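You operate a simulated robot arm through the tools that you are given. There is no shell and no other tool.

You are at the controls of a simulated robot arm. One attempt, no reset.

Task
Pack the bearing that the card names, fit it in the hub and cap the hub.
Fine: pump till grease shows all round, none spilt; turn the hub on its bearing before the cap goes on.

It is judged by the outcome, as a careful person would: the job done as asked, and still so three seconds after it is handed in. It fails if anything else is knocked over, pushed out of place, dropped, spilled or broken. Lids that push on must go on centred and level and be pressed home; caps that screw on are set level and turned clockwise until they are tight.

Robot
A 7-joint arm with a fingered hand, fixed in place. Base frame: the origin is on the floor under the middle of its stand, x ahead of it, y to its left, z up. Lengths are in m, angles in degrees, forces in N, time in s.
It reaches about 1.228 m from its shoulder. Its first joint turns from -115.0 to 115.0 degrees. Payload 5 kg.
Tool frame: the origin (TCP) lies between the finger pads and is the grasp point; the fingertips stand 0.032 m ahead of it; z points along the fingers, y is the line along which they close. The gripper opens to 0.16 m; its body begins 0.089 m behind the TCP. The gripper is a hand of 4 fingers: y runs from the thumb to the fingers, the wrist lies at [0, 0, -0.267] in the tool frame, and closing takes about 1.5 s.
Orientation is told as [roll, pitch, yaw] about the base's x, y, z axes, in that order, counted from this pose: with the fingers straight down and closing along the base's y, the tool's x points along the base's -x, its y along +y and its z along -z.

Tools
- The arm moves only by the tool send_rows. Its arguments are lists of equal length, an entry for each row: "fingers": the finger opening in m, from 0 to 0.16; "slide": the shift along the base's x, y, z in m, a list of three; "delta_rot": the turn, a rotation vector about the base's x, y, z in rad, a list of three. In form: {"fingers": [fingers, ...], "slide": [[dx, dy, dz], ...], "delta_rot": [[ax, ay, az], ...]}. A call has 1 to 20 rows; each row shifts and turns the commanded pose from where the row before left it. Each row takes 0.2 s and may step no farther than 0.05 m and 8.6 degrees from the row before; otherwise, or with a gripper value out of range, the whole call is refused. A pose out of reach is approached as far as the arm can. The call stops where the force on the tool passes 90 N (or 10 N more than at its start, if that is more) or the arm is blocked; 0.2 s more then pass. Each finger travels about 0.045 m/s and halts on what it meets, pressing with about 27 N; the grip force reading is that of the motor and also rises with nothing between the fingers. The clock runs only during rows and for 0.2 s after the last one: add rows that do not move to give the fingers time. It gives the time, the measured TCP pose, the force on the tool (base axes), the opening and the grip force at its end, in the units of the frame above (readings bear some noise), with the torque about the TCP (base axes, N m) and any sound that the robot's microphone picked up.
- Cameras (640 x 400 px; columns grow to the right, rows downward): "scene" is fixed at [0.208, -0.5066, 1.4394]; the picture's right is [0.60, -0.80, 0.00], its down [-0.47, -0.35, -0.81] and it looks along [0.65, 0.48, -0.58] (base axes); focal length 336 px, centre (320, 200). "wrist" rides on the gripper at [0.08, -0.004, -0.114] in the tool frame; the picture's right is [0.05, 1.00, 0.00], its down [-0.82, 0.04, -0.58] and it looks along [-0.58, 0.03, 0.82] (tool axes); focal length 265 px, centre (320, 200). There is no depth. A picture from a camera that has moved, and an enlarged one, comes with that camera's place and axes in the base frame and with its lens. The place of the scene camera against the robot may be out by one fixed shift of up to 0.018 m in any direction.
- grab_frame(camera): a new picture of that camera. The clock stands still meanwhile.
- slide_trunk(by): slides the trunk up (or, below 0, down) by that many m; the arm rides with it, the base frame stays. It gives what a move gives, with no picture.
- hand_shape(shape): the hand has 4 fingers and takes this shape, open, in about a second: jaw (thumb against the fingers, like two jaws); tri (thumb and two fingers); tip (a fingertip pinch); poke (one finger out to press); point (the index stretched); flat (the hand flat); cup (the hand cupped); fist (a fist). The gripper value then closes the fingers along that shape, each until it touches; the sizes above hold for jaw. It gives what a move gives, with no picture.
- enlarge(camera, box): a new picture of the part [left, top, right, bottom] of that camera's present view, enlarged. The clock stands still meanwhile.
- finish_job(): hands the job in; it is judged then, once.

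Nothing tells you positions but the pictures and the camera data. Unless the task says otherwise, let go and move clear before handing in.

The tools are called after "Emit:" as a command line: name --argument value ..., lists and objects as JSON in quotes. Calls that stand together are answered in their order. send_rows: Moves the arm, as the interface text tells. Its arguments: {"type":"object","properties":{"fingers":{"type":"array"},"slide":{"type":"array"},"delta_rot":{"type":"array"}},"required":["fingers","slide","delta_rot"]} The other tools are called the same way: slide_trunk (by) moves the trunk up or down; hand_shape (shape) gives the hand a shape; grab_frame (camera) takes a picture; enlarge (camera, box) takes an enlarged picture of a part of a camera's view; finish_job () hands the job in.

At the start:

```text
time_s: 0.0
ee_pos: [0.6645, -0.3184, 1.1858]
tcp_rot: [0.0, 0.0, 0.0]
force: [-0.3, 0.3, -0.7]
ft_torque: [0.0, 0.0, 0.01]
width: 0.16
gripper_force: 0.1
shape: jaw
trunk travel left (down, up): [-0.575, 0.415]
```

scene: 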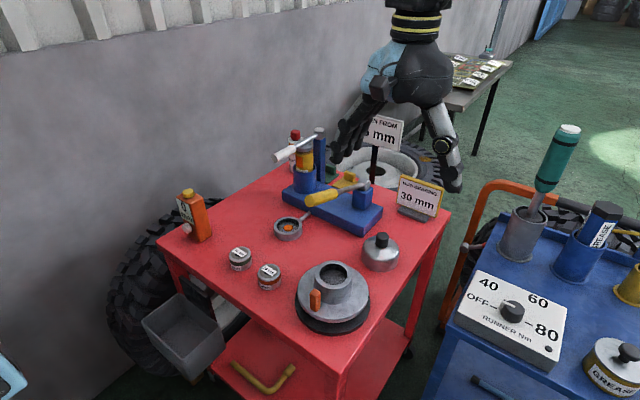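
wrist: 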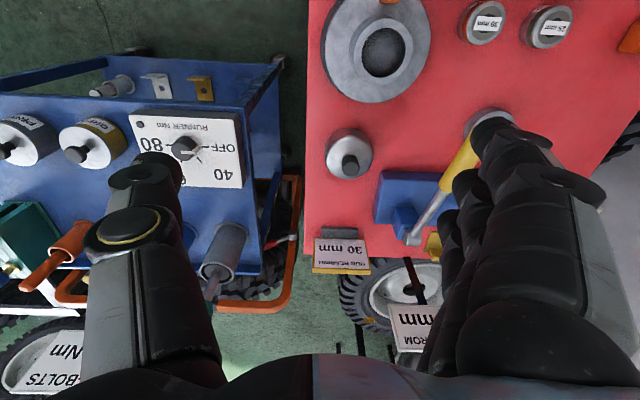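

I see a red cart with the hub, two bearing tins, a blue packer/pump device, a cap and a card reading "30 mm". I'll look closer at the scene before moving.

Emit:
enlarge --camera "scene" --box '[260, 110, 460, 240]'

Emit:
enlarge --camera "scene" --box '[210, 200, 410, 340]'

Emit:
enlarge --camera "scene" --box '[440, 110, 640, 400]'

Emit:
enlarge --camera "wrist" --box '[300, 0, 640, 200]'

Emit:
enlarge --camera "scene" --box '[330, 90, 460, 230]'

```text
3.08 times, centred on (360, 175) of scene
camera zoom: at [0.208, -0.5066, 1.4394], right [0.6, -0.8, 0.0], down [-0.47, -0.35, -0.81], along [0.65, 0.48, -0.58], focal length 1033 px, centre (197, 277)
```

zoom: 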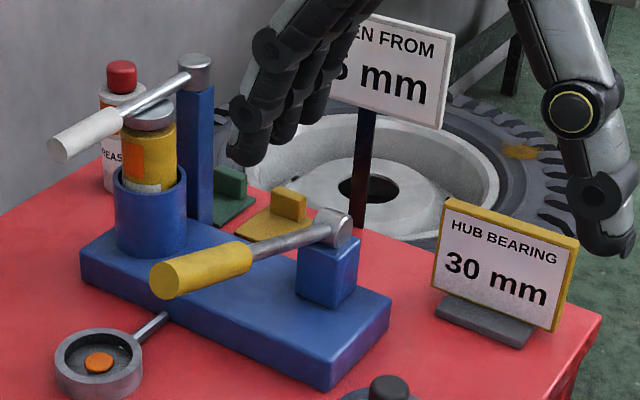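

```text
2.86 times, centred on (310, 270) of scene
camera zoom: at [0.208, -0.5066, 1.4394], right [0.6, -0.8, 0.0], down [-0.47, -0.35, -0.81], along [0.65, 0.48, -0.58], focal length 959 px, centre (349, 0)
```

zoom: 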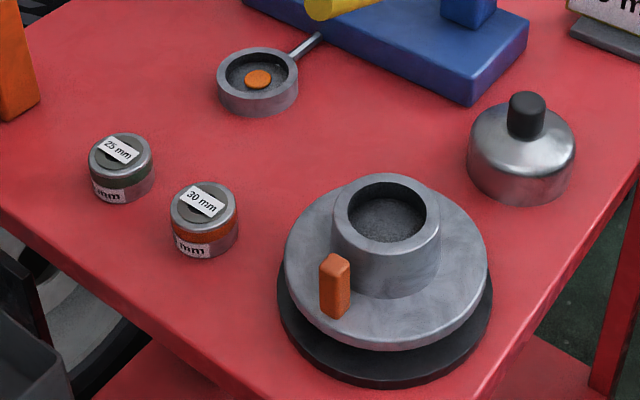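

```text
1.38 times, centred on (540, 255) of scene
camera zoom: at [0.208, -0.5066, 1.4394], right [0.6, -0.8, 0.0], down [-0.47, -0.35, -0.81], along [0.65, 0.48, -0.58], focal length 463 px, centre (17, 124)
```

zoom: 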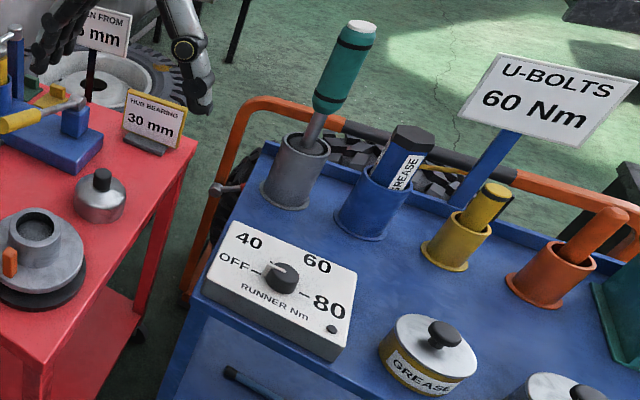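

```text
1.88 times, centred on (470, 100) of wrist
camera zoom: at [0.5835, -0.3218, 1.2998], right [-0.05, 1.0, 0.0], down [0.82, 0.04, 0.58], along [0.58, 0.03, -0.82], focal length 500 px, centre (38, 388)
```

zoom: 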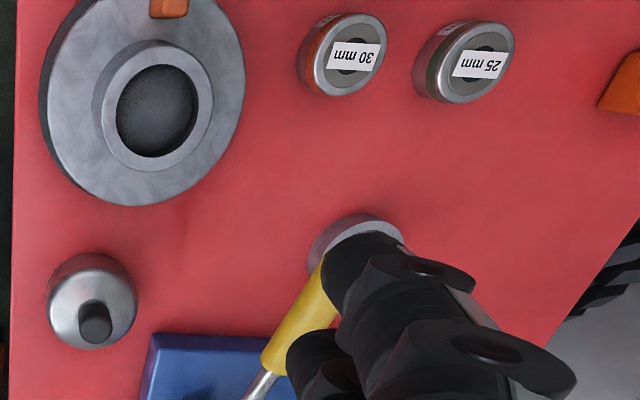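

```text
2.86 times, centred on (395, 160) of scene
camera zoom: at [0.208, -0.5066, 1.4394], right [0.6, -0.8, 0.0], down [-0.47, -0.35, -0.81], along [0.65, 0.48, -0.58], focal length 959 px, centre (106, 314)
```

zoom: 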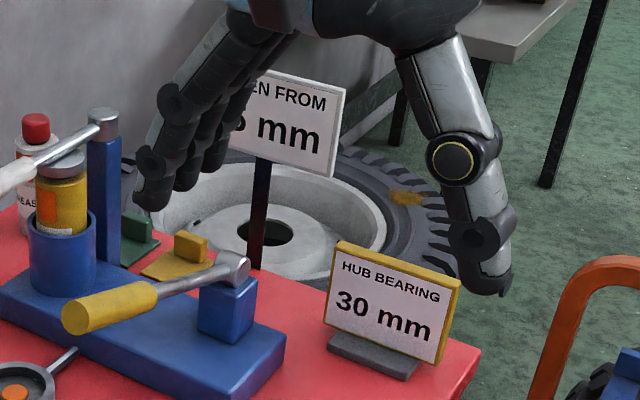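

The card says 30 mm for the hub bearing, but a sign behind it is partly hidden by the hand. I'll lift the hand back and clear to read it.

Emit:
send_rows --fingers '[0.16, 0.16, 0.16, 0.16, 0.16]' --slide '[[-0.03, -0.02, 0.03], [-0.03, -0.02, 0.03], [-0.03, -0.02, 0.03], [-0.03, -0.02, 0.02], [-0.03, -0.02, 0.0]]' --delta_rot '[[0, 0, 0], [0, 0, 0], [0, 0, 0], [0, 0, 0], [0, 0, 0]]'

Emit:
grab_frame --camera "scene"

Emit:
grab_frame --camera "wrist"

```text
time_s: 1.2
ee_pos: [0.5139, -0.4189, 1.2955]
tcp_rot: [0.0, 0.0, 0.0]
force: [-0.3, 0.4, 1.5]
ft_torque: [0.0, -0.01, -0.01]
width: 0.16
gripper_force: 0.1
shape: jaw
trunk travel left (down, up): [-0.575, 0.415]
```

```text
taken
```

scene: 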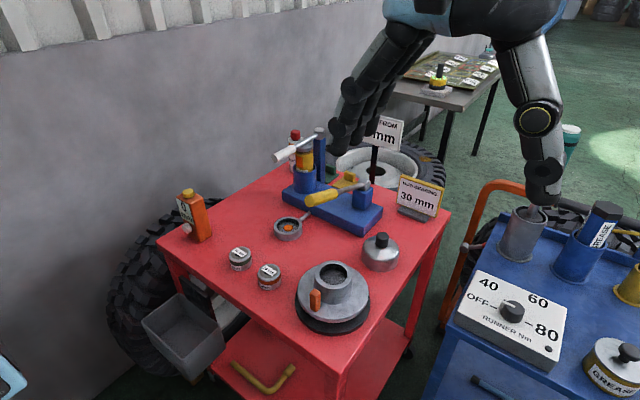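

```text
taken
camera wrist: at [0.4332, -0.4222, 1.4112], right [-0.05, 1.0, 0.0], down [0.82, 0.04, 0.58], along [0.58, 0.03, -0.82], focal length 265 px, centre (320, 200)
```

wrist: 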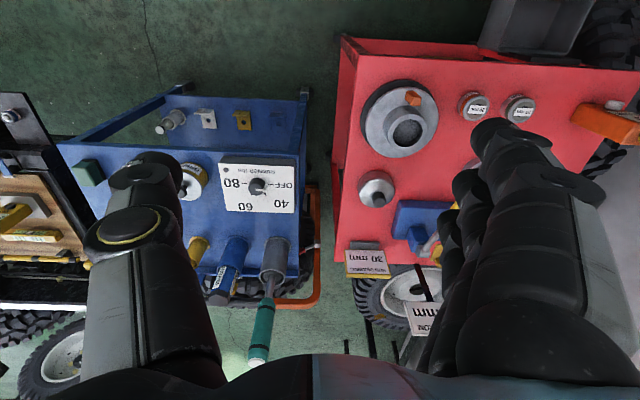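

The sign is still partly hidden. I'll shift the hand further to the right and up.

Emit:
send_rows --fingers '[0.16, 0.16, 0.16, 0.16, 0.16]' --slide '[[0.02, -0.04, 0.02], [0.02, -0.04, 0.02], [0.02, -0.04, 0.02], [0.02, -0.04, 0.0], [0.0, -0.04, 0.0]]' --delta_rot '[[0, 0, 0], [0, 0, 0], [0, 0, 0], [0, 0, 0], [0, 0, 0]]'

Emit:
grab_frame --camera "scene"

Emit:
enlarge --camera "scene" --box '[250, 90, 460, 250]'

Emit:
grab_frame --camera "wrist"

```text
time_s: 2.4
ee_pos: [0.5948, -0.6206, 1.3566]
tcp_rot: [0.2, 0.0, 0.0]
force: [-0.2, -0.1, -0.7]
ft_torque: [0.03, -0.01, 0.0]
width: 0.1599
gripper_force: 0.1
shape: jaw
trunk travel left (down, up): [-0.575, 0.415]
```

```text
taken
```

scene: 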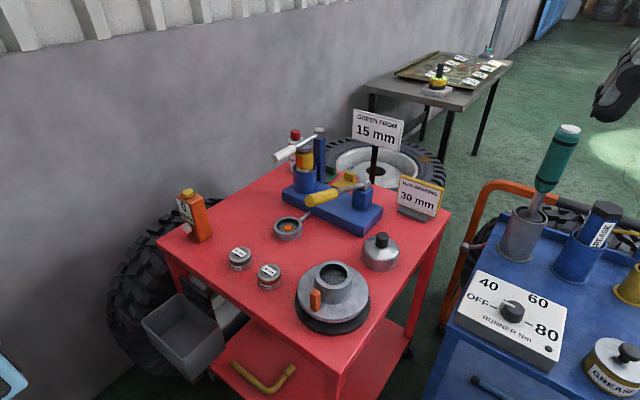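

```text
2.50 times, centred on (355, 170) of scene
camera zoom: at [0.208, -0.5066, 1.4394], right [0.6, -0.8, 0.0], down [-0.47, -0.35, -0.81], along [0.65, 0.48, -0.58], focal length 839 px, centre (232, 275)
```

zoom: 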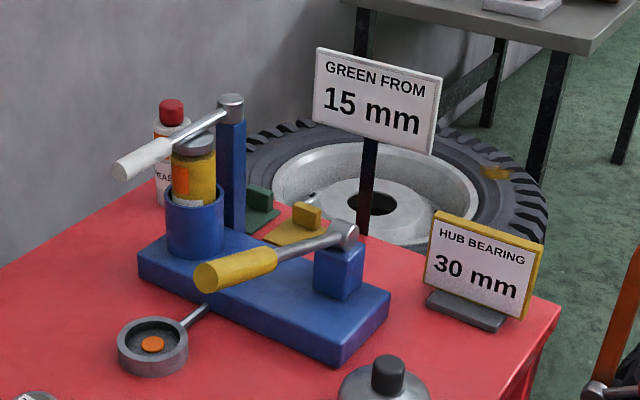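

```text
taken
camera wrist: at [0.5146, -0.6253, 1.4721], right [-0.05, 1.0, 0.0], down [0.82, 0.04, 0.58], along [0.58, 0.03, -0.82], focal length 265 px, centre (320, 200)
```

wrist: 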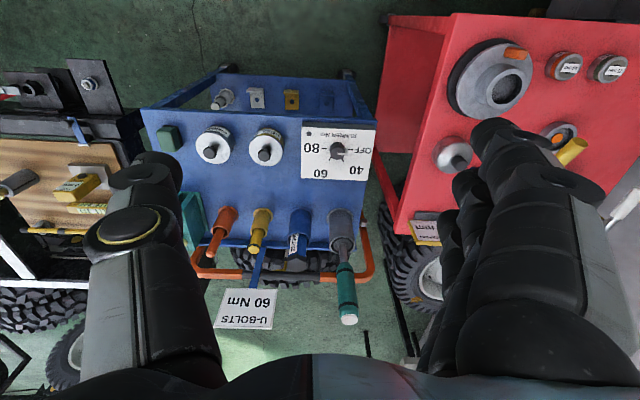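

The "GREEN FROM 15 mm" sign goes with the tyre tread tags behind, so the bearing I need is the 30 mm one, at about (0.584, -0.075). Next I'll move the hand camera over for a closer look at the packer.

Emit:
send_rows --fingers '[0.16, 0.16, 0.16, 0.16, 0.16, 0.16, 0.16, 0.16, 0.16, 0.16, 0.16, 0.16]' --slide '[[0, 0.046, -0.012], [0, 0.046, -0.012], [0, 0.046, -0.012], [0, 0.046, -0.012], [0, 0.046, -0.012], [0, 0.046, -0.012], [0, 0.046, -0.012], [0, 0.046, -0.012], [0, 0.046, -0.012], [0, 0.046, -0.012], [0, 0.046, -0.012], [0, 0.046, -0.012]]' --delta_rot '[[0, 0, 0], [0, 0, 0], [0, 0, 0], [0, 0, 0], [0, 0, 0], [0, 0, 0], [0, 0, 0], [0, 0, 0], [0, 0, 0], [0, 0, 0], [0, 0, 0], [0, 0, 0]]'

Emit:
grab_frame --camera "wrist"

Emit:
enlarge --camera "wrist" --box '[200, 0, 440, 400]'

```text
time_s: 5.0
ee_pos: [0.5954, -0.0662, 1.2114]
tcp_rot: [-0.1, 0.0, 0.0]
force: [0.1, 0.0, 0.6]
ft_torque: [0.01, 0.0, 0.0]
width: 0.1601
gripper_force: 0.1
shape: jaw
trunk travel left (down, up): [-0.575, 0.415]
```

```text
taken
camera wrist: at [0.5144, -0.0703, 1.3255], right [-0.05, 1.0, 0.0], down [0.82, 0.04, 0.58], along [0.58, 0.03, -0.82], focal length 265 px, centre (320, 200)
```

wrist: 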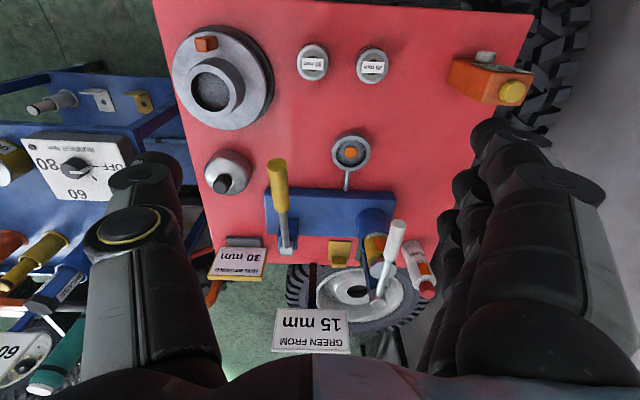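

```text
1.00 times, centred on (320, 200) of wrist (not enlarged: the box is as wide or as high as the picture)
camera zoom: at [0.5144, -0.0703, 1.3255], right [-0.05, 1.0, 0.0], down [0.82, 0.04, 0.58], along [0.58, 0.03, -0.82], focal length 265 px, centre (320, 200)
```

zoom: 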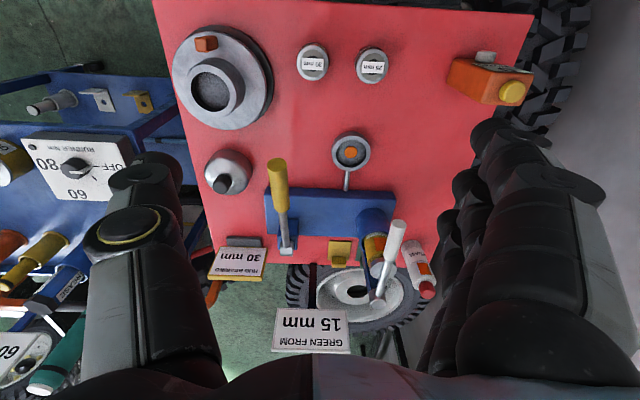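

Emit:
enlarge --camera "wrist" --box '[200, 120, 450, 280]'

Emit:
enlarge --camera "wrist" --box '[160, 10, 420, 200]'

Emit:
enlarge --camera "wrist" --box '[320, 200, 460, 320]'

```text
2.50 times, centred on (325, 200) of wrist
camera zoom: at [0.5144, -0.0703, 1.3255], right [-0.05, 1.0, 0.0], down [0.82, 0.04, 0.58], along [0.58, 0.03, -0.82], focal length 664 px, centre (308, 200)
```

zoom: 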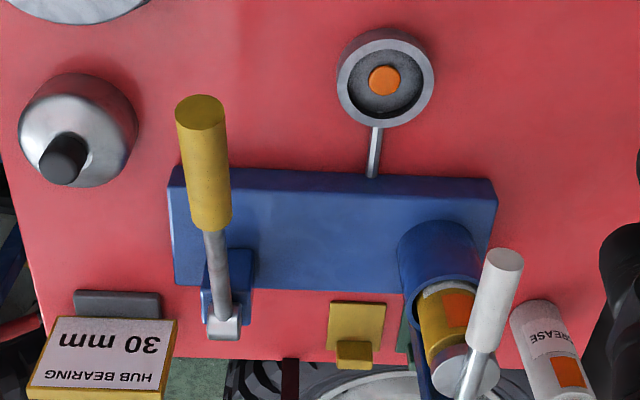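

```text
2.11 times, centred on (290, 105) of wrist
camera zoom: at [0.5144, -0.0703, 1.3255], right [-0.05, 1.0, 0.0], down [0.82, 0.04, 0.58], along [0.58, 0.03, -0.82], focal length 559 px, centre (383, 400)
```

zoom: 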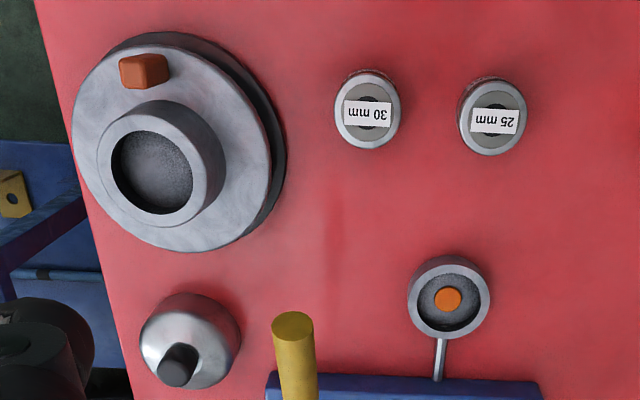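

```text
3.33 times, centred on (390, 260) of wrist
camera zoom: at [0.5144, -0.0703, 1.3255], right [-0.05, 1.0, 0.0], down [0.82, 0.04, 0.58], along [0.58, 0.03, -0.82], focal length 885 px, centre (87, 0)
```

zoom: 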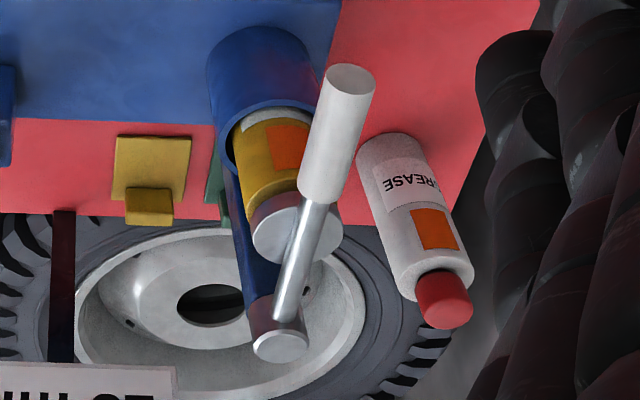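

I'll zoom tightly on the packer's levers and the cup to work out which lever pumps.

Emit:
enlarge --camera "scene" --box '[265, 120, 345, 200]'

Emit:
enlarge --camera "scene" --box '[300, 165, 390, 240]'

Emit:
enlarge --camera "scene" --box '[222, 210, 322, 300]'

Emit:
enlarge --camera "scene" --box '[285, 240, 385, 340]'

```text
5.00 times, centred on (305, 160) of scene
camera zoom: at [0.208, -0.5066, 1.4394], right [0.6, -0.8, 0.0], down [-0.47, -0.35, -0.81], along [0.65, 0.48, -0.58], focal length 1679 px, centre (395, 400)
```

zoom: 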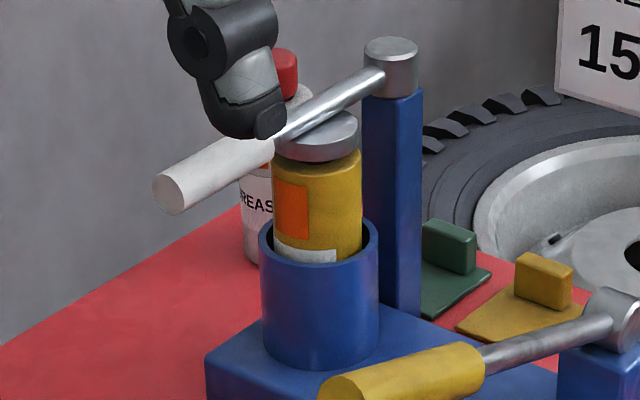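

```text
5.33 times, centred on (345, 202) of scene
camera zoom: at [0.208, -0.5066, 1.4394], right [0.6, -0.8, 0.0], down [-0.47, -0.35, -0.81], along [0.65, 0.48, -0.58], focal length 1791 px, centre (187, 187)
```

zoom: 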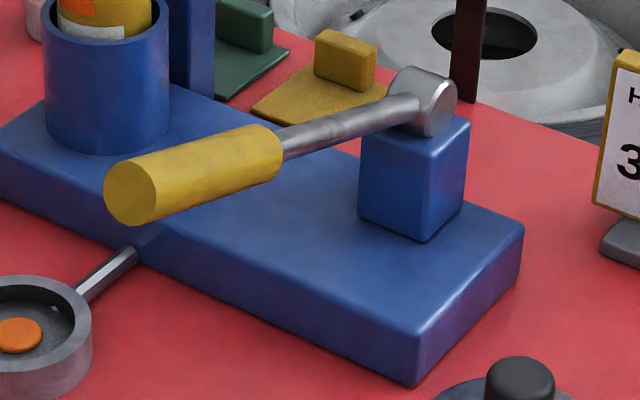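

```text
4.44 times, centred on (272, 255) of scene
camera zoom: at [0.208, -0.5066, 1.4394], right [0.6, -0.8, 0.0], down [-0.47, -0.35, -0.81], along [0.65, 0.48, -0.58], focal length 1492 px, centre (533, -44)
```

zoom: 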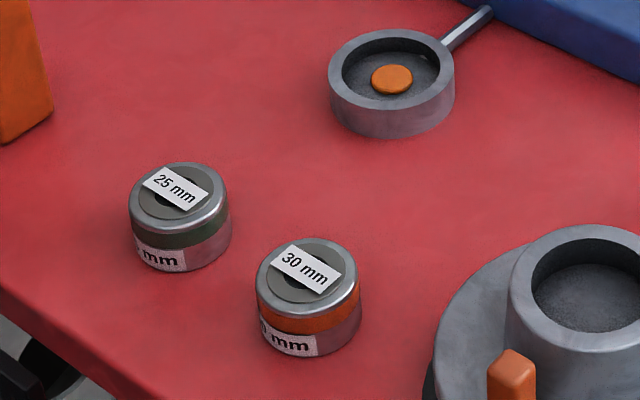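

```text
4.00 times, centred on (335, 290) of scene
camera zoom: at [0.208, -0.5066, 1.4394], right [0.6, -0.8, 0.0], down [-0.47, -0.35, -0.81], along [0.65, 0.48, -0.58], focal length 1343 px, centre (260, -160)
```

zoom: 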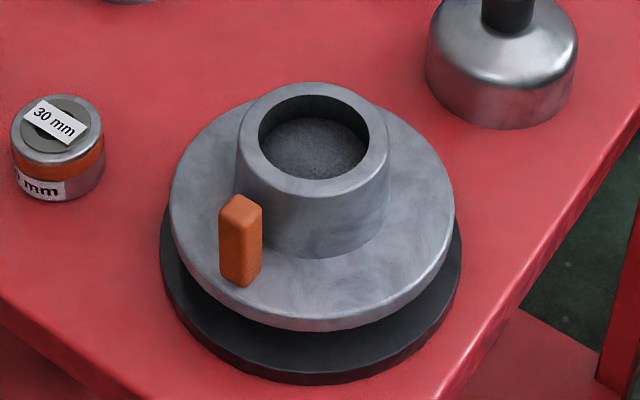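

White lever: pivots on the tall post over the cartridge. Yellow lever: pivots on the block. I'll go down with the camera for a closer look at the cup and levers.

Emit:
send_rows --fingers '[0.16, 0.16, 0.16, 0.16]' --slide '[[-0.01, 0.012, -0.04], [-0.01, 0.012, -0.04], [-0.01, 0.012, -0.04], [-0.01, 0.01, -0.03]]' --delta_rot '[[0, 0, 0], [0, 0, 0], [0, 0, 0], [0, 0, 0]]'

Emit:
grab_frame --camera "wrist"

Emit:
enlarge --camera "wrist" --box '[200, 60, 440, 210]'

Emit:
enlarge --camera "wrist" --box '[200, 190, 440, 340]'

```text
time_s: 6.0
ee_pos: [0.554, -0.019, 1.0619]
tcp_rot: [0.1, -0.1, 0.0]
force: [0.1, -0.1, -1.6]
ft_torque: [0.03, -0.02, 0.01]
width: 0.16
gripper_force: 0.0
shape: jaw
trunk travel left (down, up): [-0.575, 0.415]
```

```text
taken
camera wrist: at [0.4738, -0.0225, 1.176], right [-0.05, 1.0, 0.0], down [0.82, 0.04, 0.58], along [0.58, 0.03, -0.82], focal length 265 px, centre (320, 200)
```

wrist: 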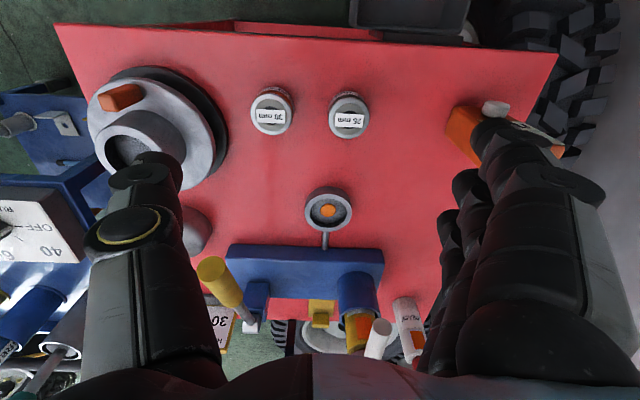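

```text
2.67 times, centred on (320, 135) of wrist
camera zoom: at [0.4738, -0.0225, 1.176], right [-0.05, 1.0, 0.0], down [0.82, 0.04, 0.58], along [0.58, 0.03, -0.82], focal length 708 px, centre (320, 373)
```

zoom: 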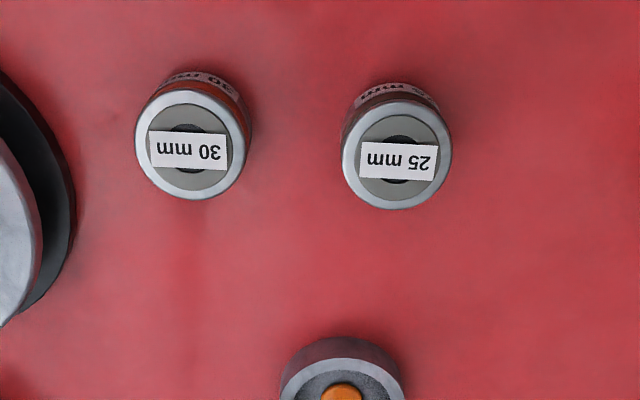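

```text
2.67 times, centred on (320, 265) of wrist
camera zoom: at [0.4738, -0.0225, 1.176], right [-0.05, 1.0, 0.0], down [0.82, 0.04, 0.58], along [0.58, 0.03, -0.82], focal length 708 px, centre (320, 27)
```

zoom: 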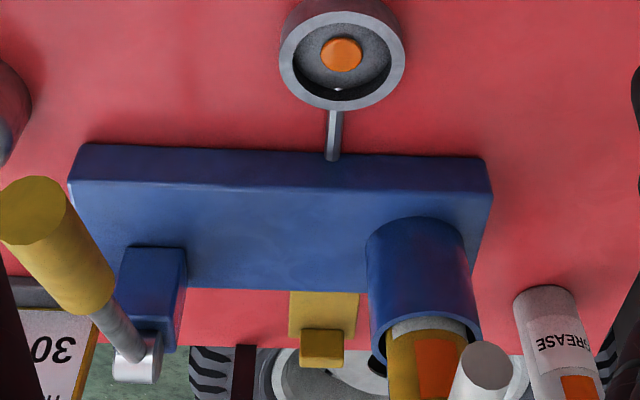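

The yellow lever slopes upward from its pivot block, with its handle end at about (0.69, -0.12, 1.00), so I take it to be the pump. The white lever lies level across the cartridge cap and looks like a hold-down clamp. I'll turn the hand 90° over the 30 mm bearing at about (0.584, -0.080, top 0.834).

Emit:
send_rows --fingers '[0.16, 0.16, 0.16, 0.16, 0.16, 0.16, 0.16, 0.16, 0.16, 0.16, 0.16, 0.16]' --slide '[[0.0028, -0.0055, 0], [0.0028, -0.0055, 0], [0.0028, -0.0055, 0], [0.0028, -0.0055, 0], [0.0028, -0.0055, 0], [0.0028, -0.0055, 0], [0.0028, -0.0055, 0], [0.0028, -0.0055, 0], [0.0028, -0.0055, 0], [0.0028, -0.0055, 0], [0.0028, -0.0055, 0], [0, 0, 0]]' --delta_rot '[[0, 0, 0.1428], [0, 0, 0.1428], [0, 0, 0.1428], [0, 0, 0.1428], [0, 0, 0.1428], [0, 0, 0.1428], [0, 0, 0.1428], [0, 0, 0.1428], [0, 0, 0.1428], [0, 0, 0.1428], [0, 0, 0.1428], [0, 0, 0]]'

Emit:
grab_frame --camera "wrist"

Emit:
grab_frame --camera "scene"

```text
time_s: 8.6
ee_pos: [0.5859, -0.0812, 1.0615]
tcp_rot: [0.1, 0.1, 90.0]
force: [0.5, 0.1, -0.2]
ft_torque: [0.01, 0.04, -0.01]
width: 0.1599
gripper_force: 0.0
shape: jaw
trunk travel left (down, up): [-0.575, 0.415]
```

```text
taken
camera wrist: at [0.5891, -0.1603, 1.1761], right [-1.0, -0.05, 0.0], down [-0.04, 0.82, 0.58], along [-0.03, 0.58, -0.82], focal length 265 px, centre (320, 200)
```

wrist: 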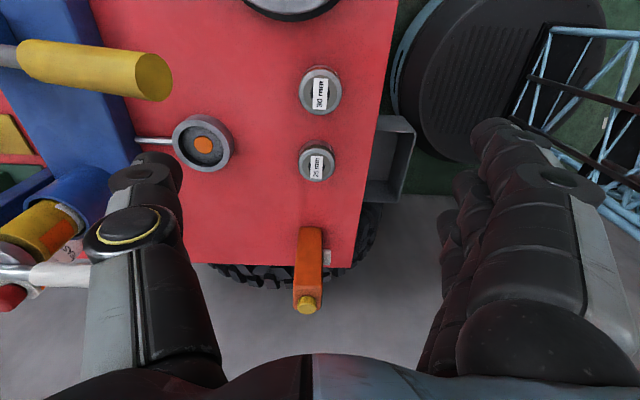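

```text
taken
```

scene: 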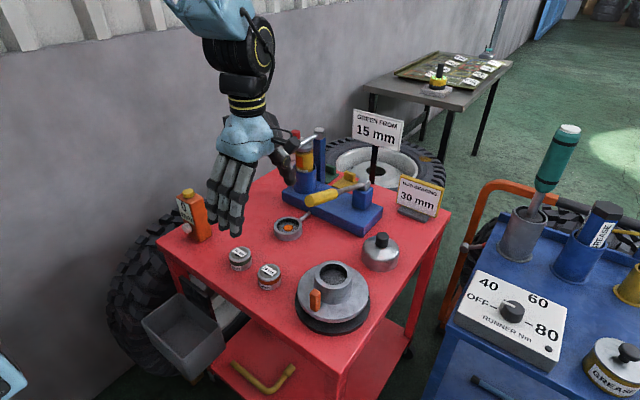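

Emit:
enlarge --camera "wrist" --box '[150, 50, 390, 200]'

```text
2.67 times, centred on (270, 125) of wrist
camera zoom: at [0.5891, -0.1603, 1.1761], right [-1.0, -0.05, 0.0], down [-0.04, 0.82, 0.58], along [-0.03, 0.58, -0.82], focal length 708 px, centre (453, 400)
```

zoom: 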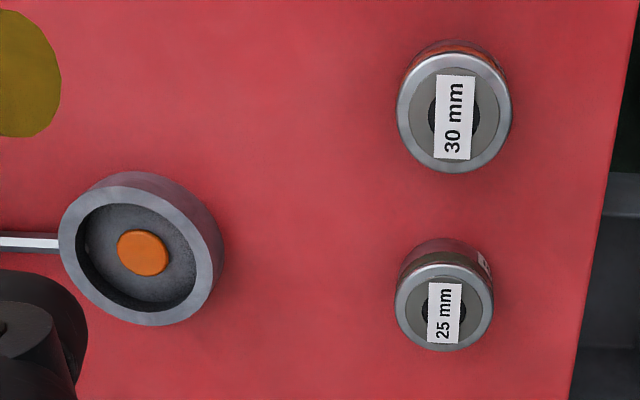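

The 30 mm bearing is at (0.584, -0.080), about 53 mm across. I'll lower over it with the fingers partly closed and check the alignment before gripping.

Emit:
send_rows --fingers '[0.1, 0.1, 0.1, 0.1, 0.1, 0.1, 0.1]' --slide '[[-0.0015, 0.0009, 0], [0, 0, -0.03], [0, 0, -0.04], [0, 0, -0.04], [0, 0, -0.04], [0, 0, 0], [0, 0, 0]]' --delta_rot '[[0, 0, 0], [0, 0, 0], [0, 0, 0], [0, 0, 0], [0, 0, 0], [0, 0, 0], [0, 0, 0]]'

Emit:
grab_frame --camera "wrist"

Emit:
enlarge --camera "scene" --box '[180, 160, 340, 300]'

```text
time_s: 10.2
ee_pos: [0.5827, -0.0796, 0.9111]
tcp_rot: [0.0, 0.0, 89.9]
force: [-0.4, 0.3, -0.1]
ft_torque: [0.0, -0.01, 0.01]
width: 0.1002
gripper_force: 0.1
shape: jaw
trunk travel left (down, up): [-0.575, 0.415]
```

```text
taken
camera wrist: at [0.5868, -0.1588, 1.0256], right [-1.0, -0.05, 0.0], down [-0.04, 0.82, 0.58], along [-0.03, 0.58, -0.82], focal length 265 px, centre (320, 200)
```

wrist: 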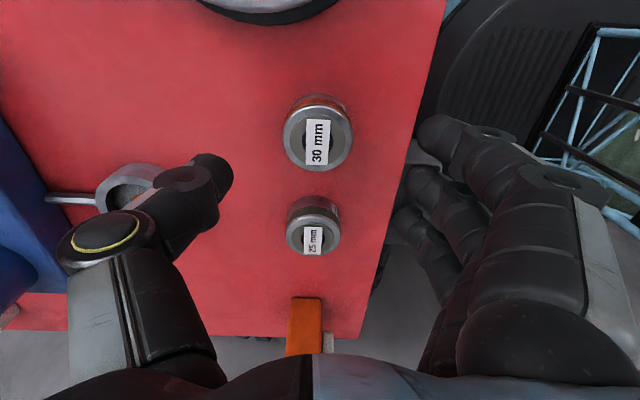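

```text
2.86 times, centred on (260, 230) of scene
camera zoom: at [0.208, -0.5066, 1.4394], right [0.6, -0.8, 0.0], down [-0.47, -0.35, -0.81], along [0.65, 0.48, -0.58], focal length 959 px, centre (491, 114)
```

zoom: 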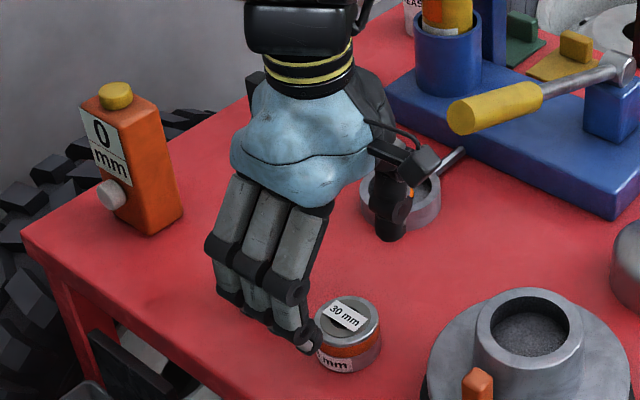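

The bearing is right under the grasp point. I'll lower so the fingertips overlap its upper half, then close.

Emit:
send_rows --fingers '[0.1, 0.1, 0.1, 0.1, 0.03, 0.03, 0.03, 0.03, 0.03, 0.03, 0.03]' --slide '[[0.001, -0.0005, -0.02], [0, 0, -0.02], [0, 0, -0.02], [0, 0, -0.003], [0, 0, 0], [0, 0, 0], [0, 0, 0], [0, 0, 0], [0, 0, 0], [0, 0, 0], [0, 0, 0]]' --delta_rot '[[0, 0, 0], [0, 0, 0], [0, 0, 0], [0, 0, 0], [0, 0, 0], [0, 0, 0], [0, 0, 0], [0, 0, 0], [0, 0, 0], [0, 0, 0], [0, 0, 0]]'

Emit:
grab_frame --camera "wrist"

Emit:
enlarge --camera "scene" --box '[220, 200, 320, 300]'

```text
time_s: 12.6
ee_pos: [0.5842, -0.0794, 0.8473]
tcp_rot: [-0.1, 0.0, 90.0]
force: [-0.3, 0.0, 1.1]
ft_torque: [-0.01, 0.03, 0.0]
width: 0.0353
gripper_force: 26.7
shape: jaw
trunk travel left (down, up): [-0.575, 0.415]
```

```text
taken
camera wrist: at [0.5886, -0.1593, 0.9629], right [-1.0, -0.05, 0.0], down [-0.04, 0.82, 0.58], along [-0.03, 0.58, -0.82], focal length 265 px, centre (320, 200)
```

wrist: 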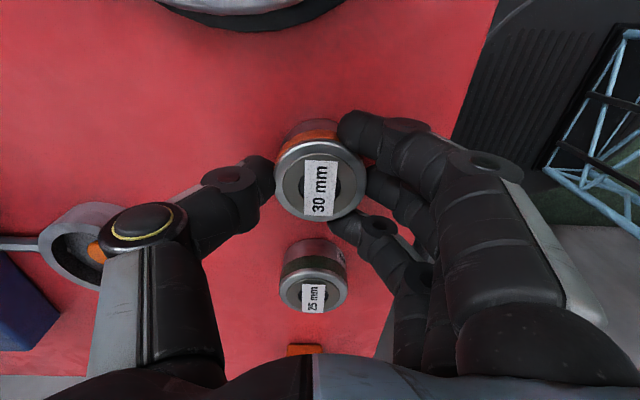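

```text
4.00 times, centred on (270, 250) of scene
camera zoom: at [0.208, -0.5066, 1.4394], right [0.6, -0.8, 0.0], down [-0.47, -0.35, -0.81], along [0.65, 0.48, -0.58], focal length 1343 px, centre (520, 0)
```

zoom: 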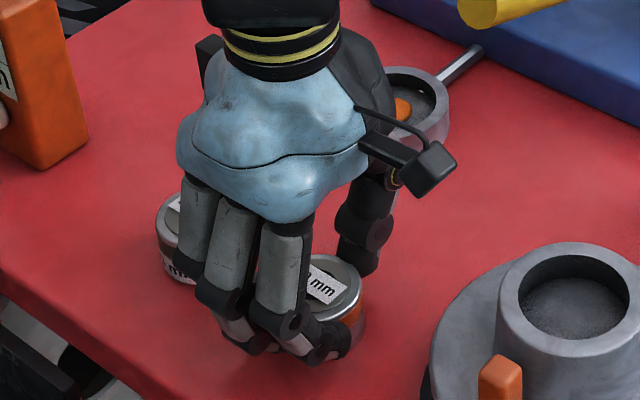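

The bearing is gripped. I'll lift it straight up and check that it is held.

Emit:
send_rows --fingers '[0.03, 0.03, 0.03, 0.03, 0.03, 0.03]' --slide '[[0, 0, 0.01], [0, 0, 0.02], [0, 0, 0.02], [0, 0, 0.03], [0, 0, 0.03], [0, 0, 0]]' --delta_rot '[[0, 0, 0], [0, 0, 0], [0, 0, 0], [0, 0, 0], [0, 0, 0], [0, 0, 0]]'

Emit:
grab_frame --camera "wrist"

Emit:
enlarge --camera "scene" --box '[180, 140, 340, 300]'

```text
time_s: 14.0
ee_pos: [0.5844, -0.0804, 0.9582]
tcp_rot: [0.0, 0.0, 89.9]
force: [0.8, 0.4, -4.4]
ft_torque: [0.01, -0.01, -0.02]
width: 0.0353
gripper_force: 26.3
shape: jaw
trunk travel left (down, up): [-0.575, 0.415]
```

```text
taken
camera wrist: at [0.5873, -0.1592, 1.0724], right [-1.0, -0.05, 0.0], down [-0.04, 0.82, 0.58], along [-0.03, 0.58, -0.82], focal length 265 px, centre (320, 200)
```

wrist: 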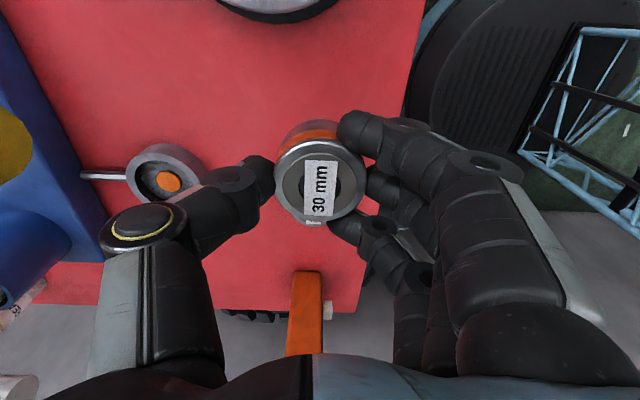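

```text
2.50 times, centred on (260, 220) of scene
camera zoom: at [0.208, -0.5066, 1.4394], right [0.6, -0.8, 0.0], down [-0.47, -0.35, -0.81], along [0.65, 0.48, -0.58], focal length 839 px, centre (470, 150)
```

zoom: 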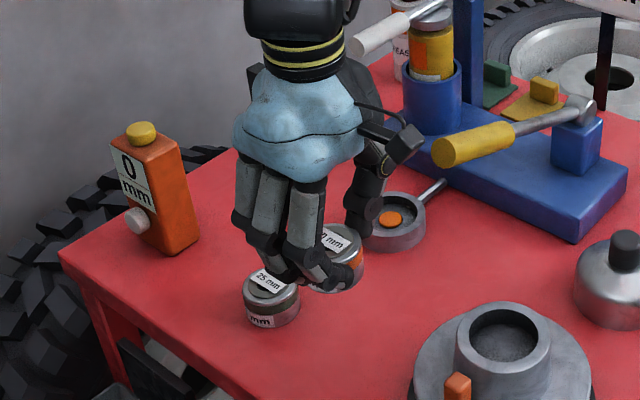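

Emit:
enlarge --camera "wrist" --box '[240, 100, 400, 250]'

Emit:
enlarge --camera "wrist" --box '[80, 110, 240, 230]'

```text
2.67 times, centred on (320, 175) of wrist
camera zoom: at [0.5873, -0.1592, 1.0724], right [-1.0, -0.05, 0.0], down [-0.04, 0.82, 0.58], along [-0.03, 0.58, -0.82], focal length 708 px, centre (320, 267)
```

zoom: 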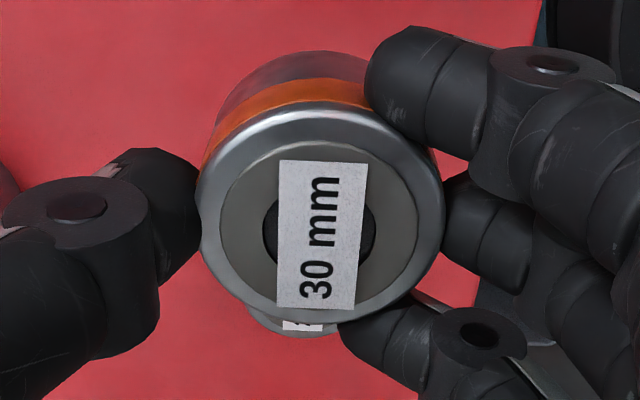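

```text
3.33 times, centred on (160, 170) of wrist
camera zoom: at [0.5873, -0.1592, 1.0724], right [-1.0, -0.05, 0.0], down [-0.04, 0.82, 0.58], along [-0.03, 0.58, -0.82], focal length 885 px, centre (853, 300)
```

zoom: 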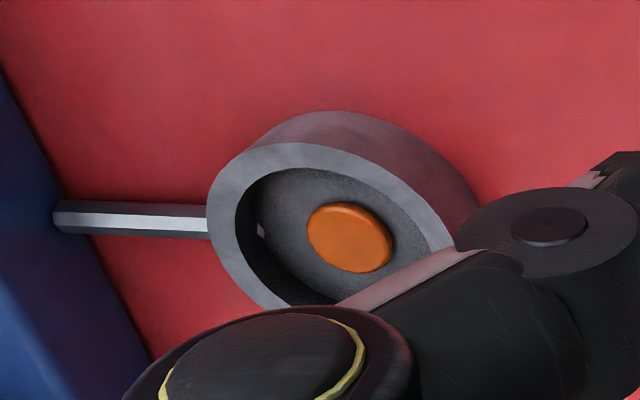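

The bearing is held level, about 3 mm off the grasp point. The packer cup's pad is at about (0.750, 0.006). I'll turn to yaw 50° to keep clear of both levers and move over the cup, staying high.

Emit:
send_rows --fingers '[0.03, 0.03, 0.03, 0.03, 0.03, 0.03, 0.03, 0.03, 0.03]' --slide '[[0.01, 0.02, 0.005], [0.015, 0.02, 0.005], [0.022, 0.02, 0], [0.025, 0.015, 0], [0.025, 0.011, 0], [0.025, 0, 0], [0.025, 0, 0], [0.019, 0, 0], [0, 0, 0]]' --delta_rot '[[0, 0, -0.14], [0, 0, -0.14], [0, 0, -0.14], [0, 0, -0.14], [0, 0, -0.138], [0, 0, 0], [0, 0, 0], [0, 0, 0], [0, 0, 0]]'

Emit:
grab_frame --camera "wrist"

Emit:
enlarge --camera "scene" --box '[220, 100, 380, 260]'

```text
time_s: 16.0
ee_pos: [0.7511, 0.0061, 0.9675]
tcp_rot: [-0.1, -0.1, 49.9]
force: [-0.3, 0.6, -3.7]
ft_torque: [0.01, 0.02, 0.01]
width: 0.0354
gripper_force: 27.4
shape: jaw
trunk travel left (down, up): [-0.575, 0.415]
```

```text
taken
camera wrist: at [0.7021, -0.0574, 1.0821], right [-0.8, 0.6, 0.0], down [0.49, 0.65, 0.58], along [0.35, 0.46, -0.82], focal length 265 px, centre (320, 200)
```

wrist: 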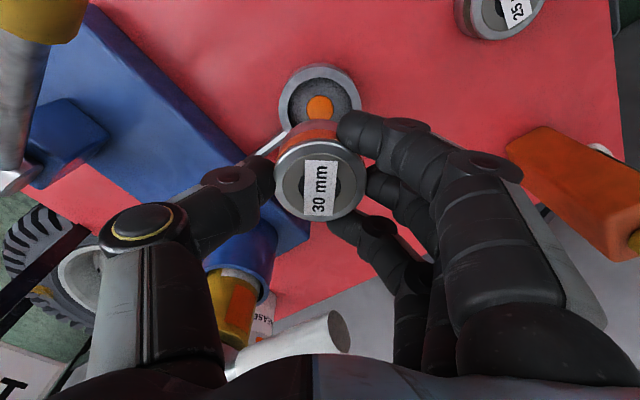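

```text
2.50 times, centred on (300, 180) of scene
camera zoom: at [0.208, -0.5066, 1.4394], right [0.6, -0.8, 0.0], down [-0.47, -0.35, -0.81], along [0.65, 0.48, -0.58], focal length 839 px, centre (370, 250)
```

zoom: 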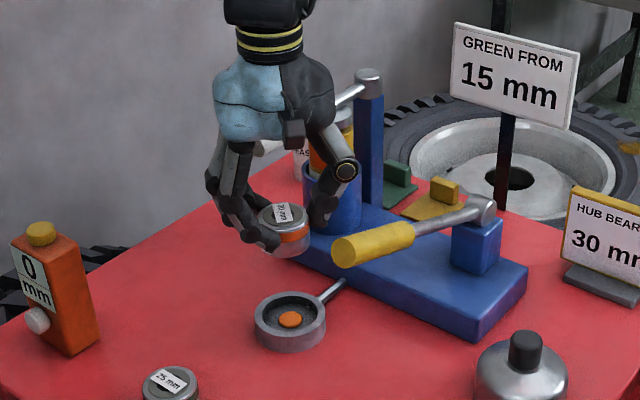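

Emit:
enlarge --camera "wrist" --box '[240, 50, 400, 230]'

```text
2.22 times, centred on (320, 140) of wrist
camera zoom: at [0.7021, -0.0574, 1.0821], right [-0.8, 0.6, 0.0], down [0.49, 0.65, 0.58], along [0.35, 0.46, -0.82], focal length 590 px, centre (320, 333)
```

zoom: 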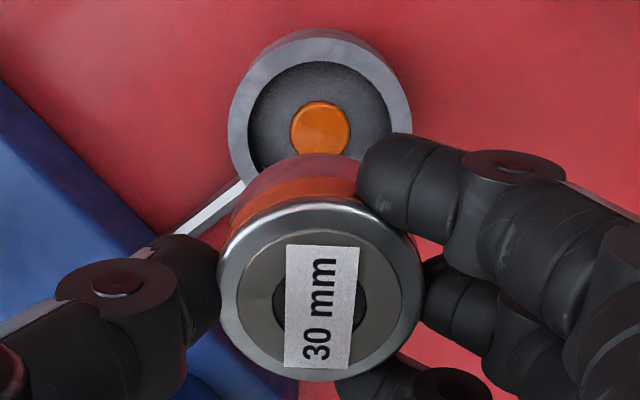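

The bearing is centred over the orange pad to within about 1 mm. I'll lower it straight down to just above the pad.

Emit:
send_rows --fingers '[0.03, 0.03, 0.03, 0.03, 0.03, 0.03]' --slide '[[0, 0, -0.025], [0, 0, -0.025], [0, 0, -0.025], [0, 0, -0.015], [0, 0, -0.005], [0, 0, 0]]' --delta_rot '[[0, 0, 0], [0, 0, 0], [0, 0, 0], [0, 0, 0], [0, 0, 0], [0, 0, 0]]'

Emit:
grab_frame --camera "wrist"

Emit:
enlarge --camera "scene" --box '[240, 150, 360, 260]'

```text
time_s: 17.4
ee_pos: [0.7503, 0.0059, 0.8738]
tcp_rot: [0.0, -0.1, 50.0]
force: [0.3, -0.1, -4.7]
ft_torque: [0.01, 0.0, 0.0]
width: 0.0353
gripper_force: 26.5
shape: jaw
trunk travel left (down, up): [-0.575, 0.415]
```

```text
taken
camera wrist: at [0.7016, -0.0583, 0.9874], right [-0.8, 0.6, 0.0], down [0.49, 0.65, 0.58], along [0.35, 0.46, -0.82], focal length 265 px, centre (320, 200)
```

wrist: 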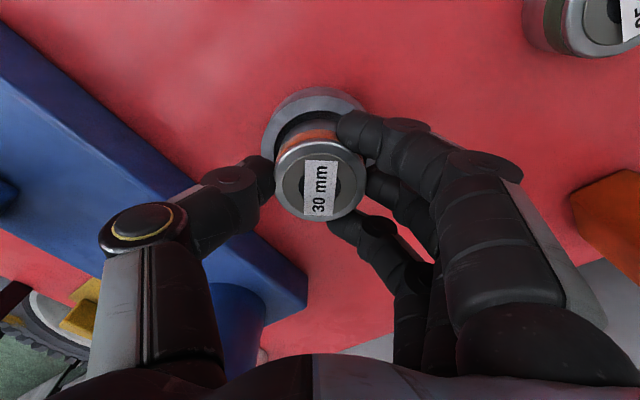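

```text
3.64 times, centred on (300, 205) of scene
camera zoom: at [0.208, -0.5066, 1.4394], right [0.6, -0.8, 0.0], down [-0.47, -0.35, -0.81], along [0.65, 0.48, -0.58], focal length 1221 px, centre (393, 182)
```

zoom: 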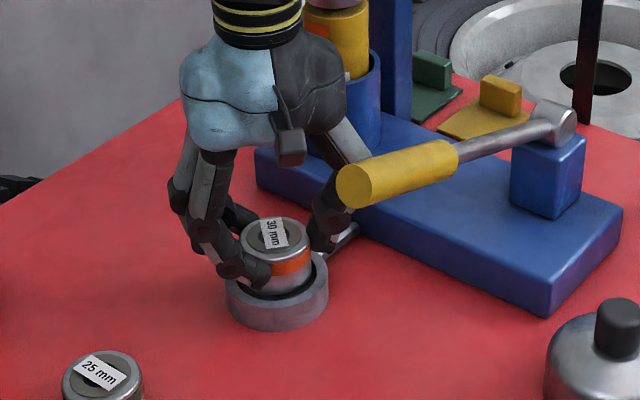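

The bearing is just above the cup. I'll lower in small steps until the force shows contact.

Emit:
send_rows --fingers '[0.03, 0.03, 0.03, 0.03]' --slide '[[0, 0, -0.003], [0, 0, -0.003], [0, 0, -0.003], [0, 0, 0]]' --delta_rot '[[0, 0, 0], [0, 0, 0], [0, 0, 0], [0, 0, 0]]'

```text
time_s: 18.4
ee_pos: [0.7503, 0.0046, 0.8639]
tcp_rot: [0.1, 0.0, 50.0]
force: [0.0, -0.4, -5.2]
ft_torque: [0.03, -0.01, -0.02]
width: 0.0354
gripper_force: 27.2
shape: jaw
trunk travel left (down, up): [-0.575, 0.415]
```

Emit:
send_rows --fingers '[0.03, 0.03, 0.03]' --slide '[[0, 0, -0.002], [0, 0, -0.002], [0, 0, 0]]' --delta_rot '[[0, 0, 0], [0, 0, 0], [0, 0, 0]]'

Emit:
enlarge --camera "scene" --box '[250, 180, 340, 260]'

Emit:
enlarge --camera "wrist" --box '[240, 60, 400, 240]'

```text
time_s: 19.2
ee_pos: [0.7513, 0.0052, 0.8599]
tcp_rot: [0.0, 0.0, 49.9]
force: [0.3, -0.2, -2.1]
ft_torque: [-0.01, 0.01, 0.02]
width: 0.0354
gripper_force: 26.8
shape: jaw
trunk travel left (down, up): [-0.575, 0.415]
```

```text
5.00 times, centred on (295, 220) of scene
camera zoom: at [0.208, -0.5066, 1.4394], right [0.6, -0.8, 0.0], down [-0.47, -0.35, -0.81], along [0.65, 0.48, -0.58], focal length 1679 px, centre (445, 100)
```

zoom: 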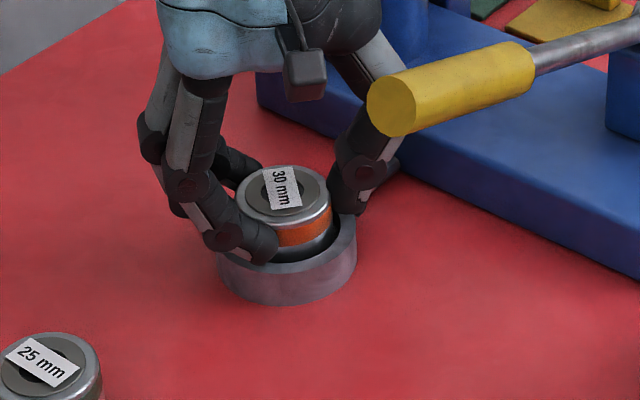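

```text
2.22 times, centred on (320, 150) of wrist
camera zoom: at [0.7014, -0.058, 0.975], right [-0.8, 0.6, 0.0], down [0.49, 0.65, 0.58], along [0.35, 0.46, -0.82], focal length 590 px, centre (320, 311)
```

zoom: 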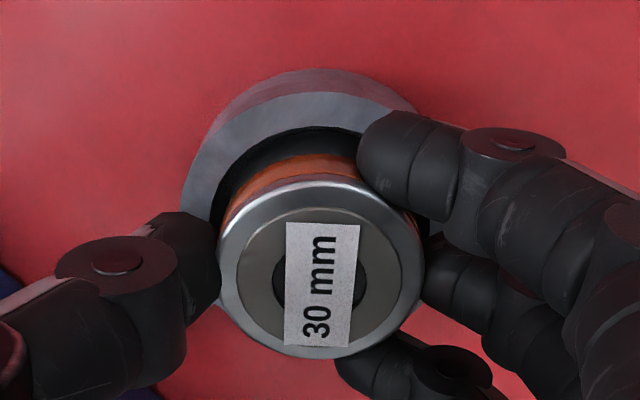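

The force is falling, so contact is starting. I'll go down a little more.

Emit:
send_rows --fingers '[0.03, 0.03, 0.03]' --slide '[[0, 0, -0.001], [0, 0, -0.001], [0, 0, 0]]' --delta_rot '[[0, 0, 0], [0, 0, 0], [0, 0, 0]]'

```text
time_s: 20.0
ee_pos: [0.7496, 0.0055, 0.8593]
tcp_rot: [-0.2, -0.2, 49.9]
force: [0.3, -2.6, 11.9]
ft_torque: [-0.04, -0.02, 0.04]
width: 0.0355
gripper_force: 26.7
shape: jaw
trunk travel left (down, up): [-0.575, 0.415]
```

Firm light contact. I'll open the fingers to release the bearing in the cup.

Emit:
send_rows --fingers '[0.05, 0.07, 0.09, 0.1, 0.1, 0.1, 0.1]' --slide '[[0, 0, 0.0005], [0, 0, 0], [0, 0, 0], [0, 0, 0], [0, 0, 0], [0, 0, 0], [0, 0, 0]]' --delta_rot '[[0, 0, 0], [0, 0, 0], [0, 0, 0], [0, 0, 0], [0, 0, 0], [0, 0, 0], [0, 0, 0]]'

Emit:
enlarge --camera "wrist" --box '[240, 60, 400, 240]'

Emit:
enlarge --camera "scene" --box '[250, 180, 340, 260]'

```text
time_s: 21.6
ee_pos: [0.7501, 0.0056, 0.8586]
tcp_rot: [0.0, 0.1, 50.1]
force: [0.2, 0.1, 0.6]
ft_torque: [0.0, 0.02, -0.03]
width: 0.0994
gripper_force: 0.2
shape: jaw
trunk travel left (down, up): [-0.575, 0.415]
```

```text
2.22 times, centred on (320, 150) of wrist
camera zoom: at [0.7009, -0.0578, 0.9732], right [-0.8, 0.6, 0.0], down [0.49, 0.65, 0.58], along [0.35, 0.46, -0.82], focal length 590 px, centre (320, 311)
```

zoom: 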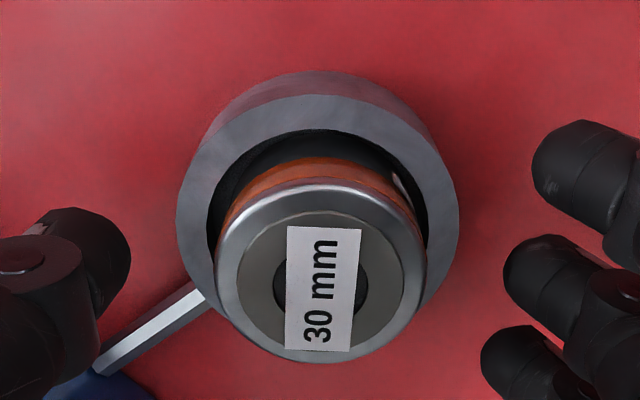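

```text
5.00 times, centred on (295, 220) of scene
camera zoom: at [0.208, -0.5066, 1.4394], right [0.6, -0.8, 0.0], down [-0.47, -0.35, -0.81], along [0.65, 0.48, -0.58], focal length 1679 px, centre (445, 100)
```

zoom: 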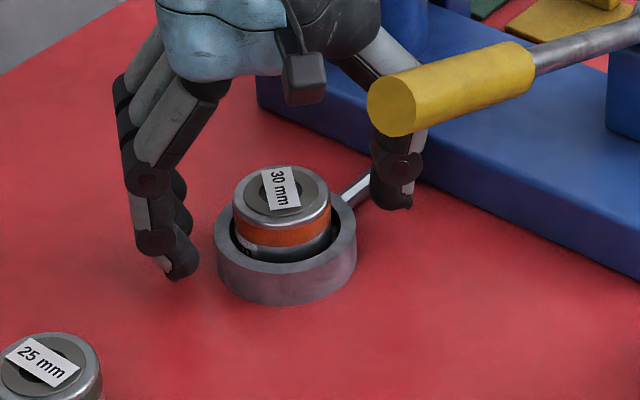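

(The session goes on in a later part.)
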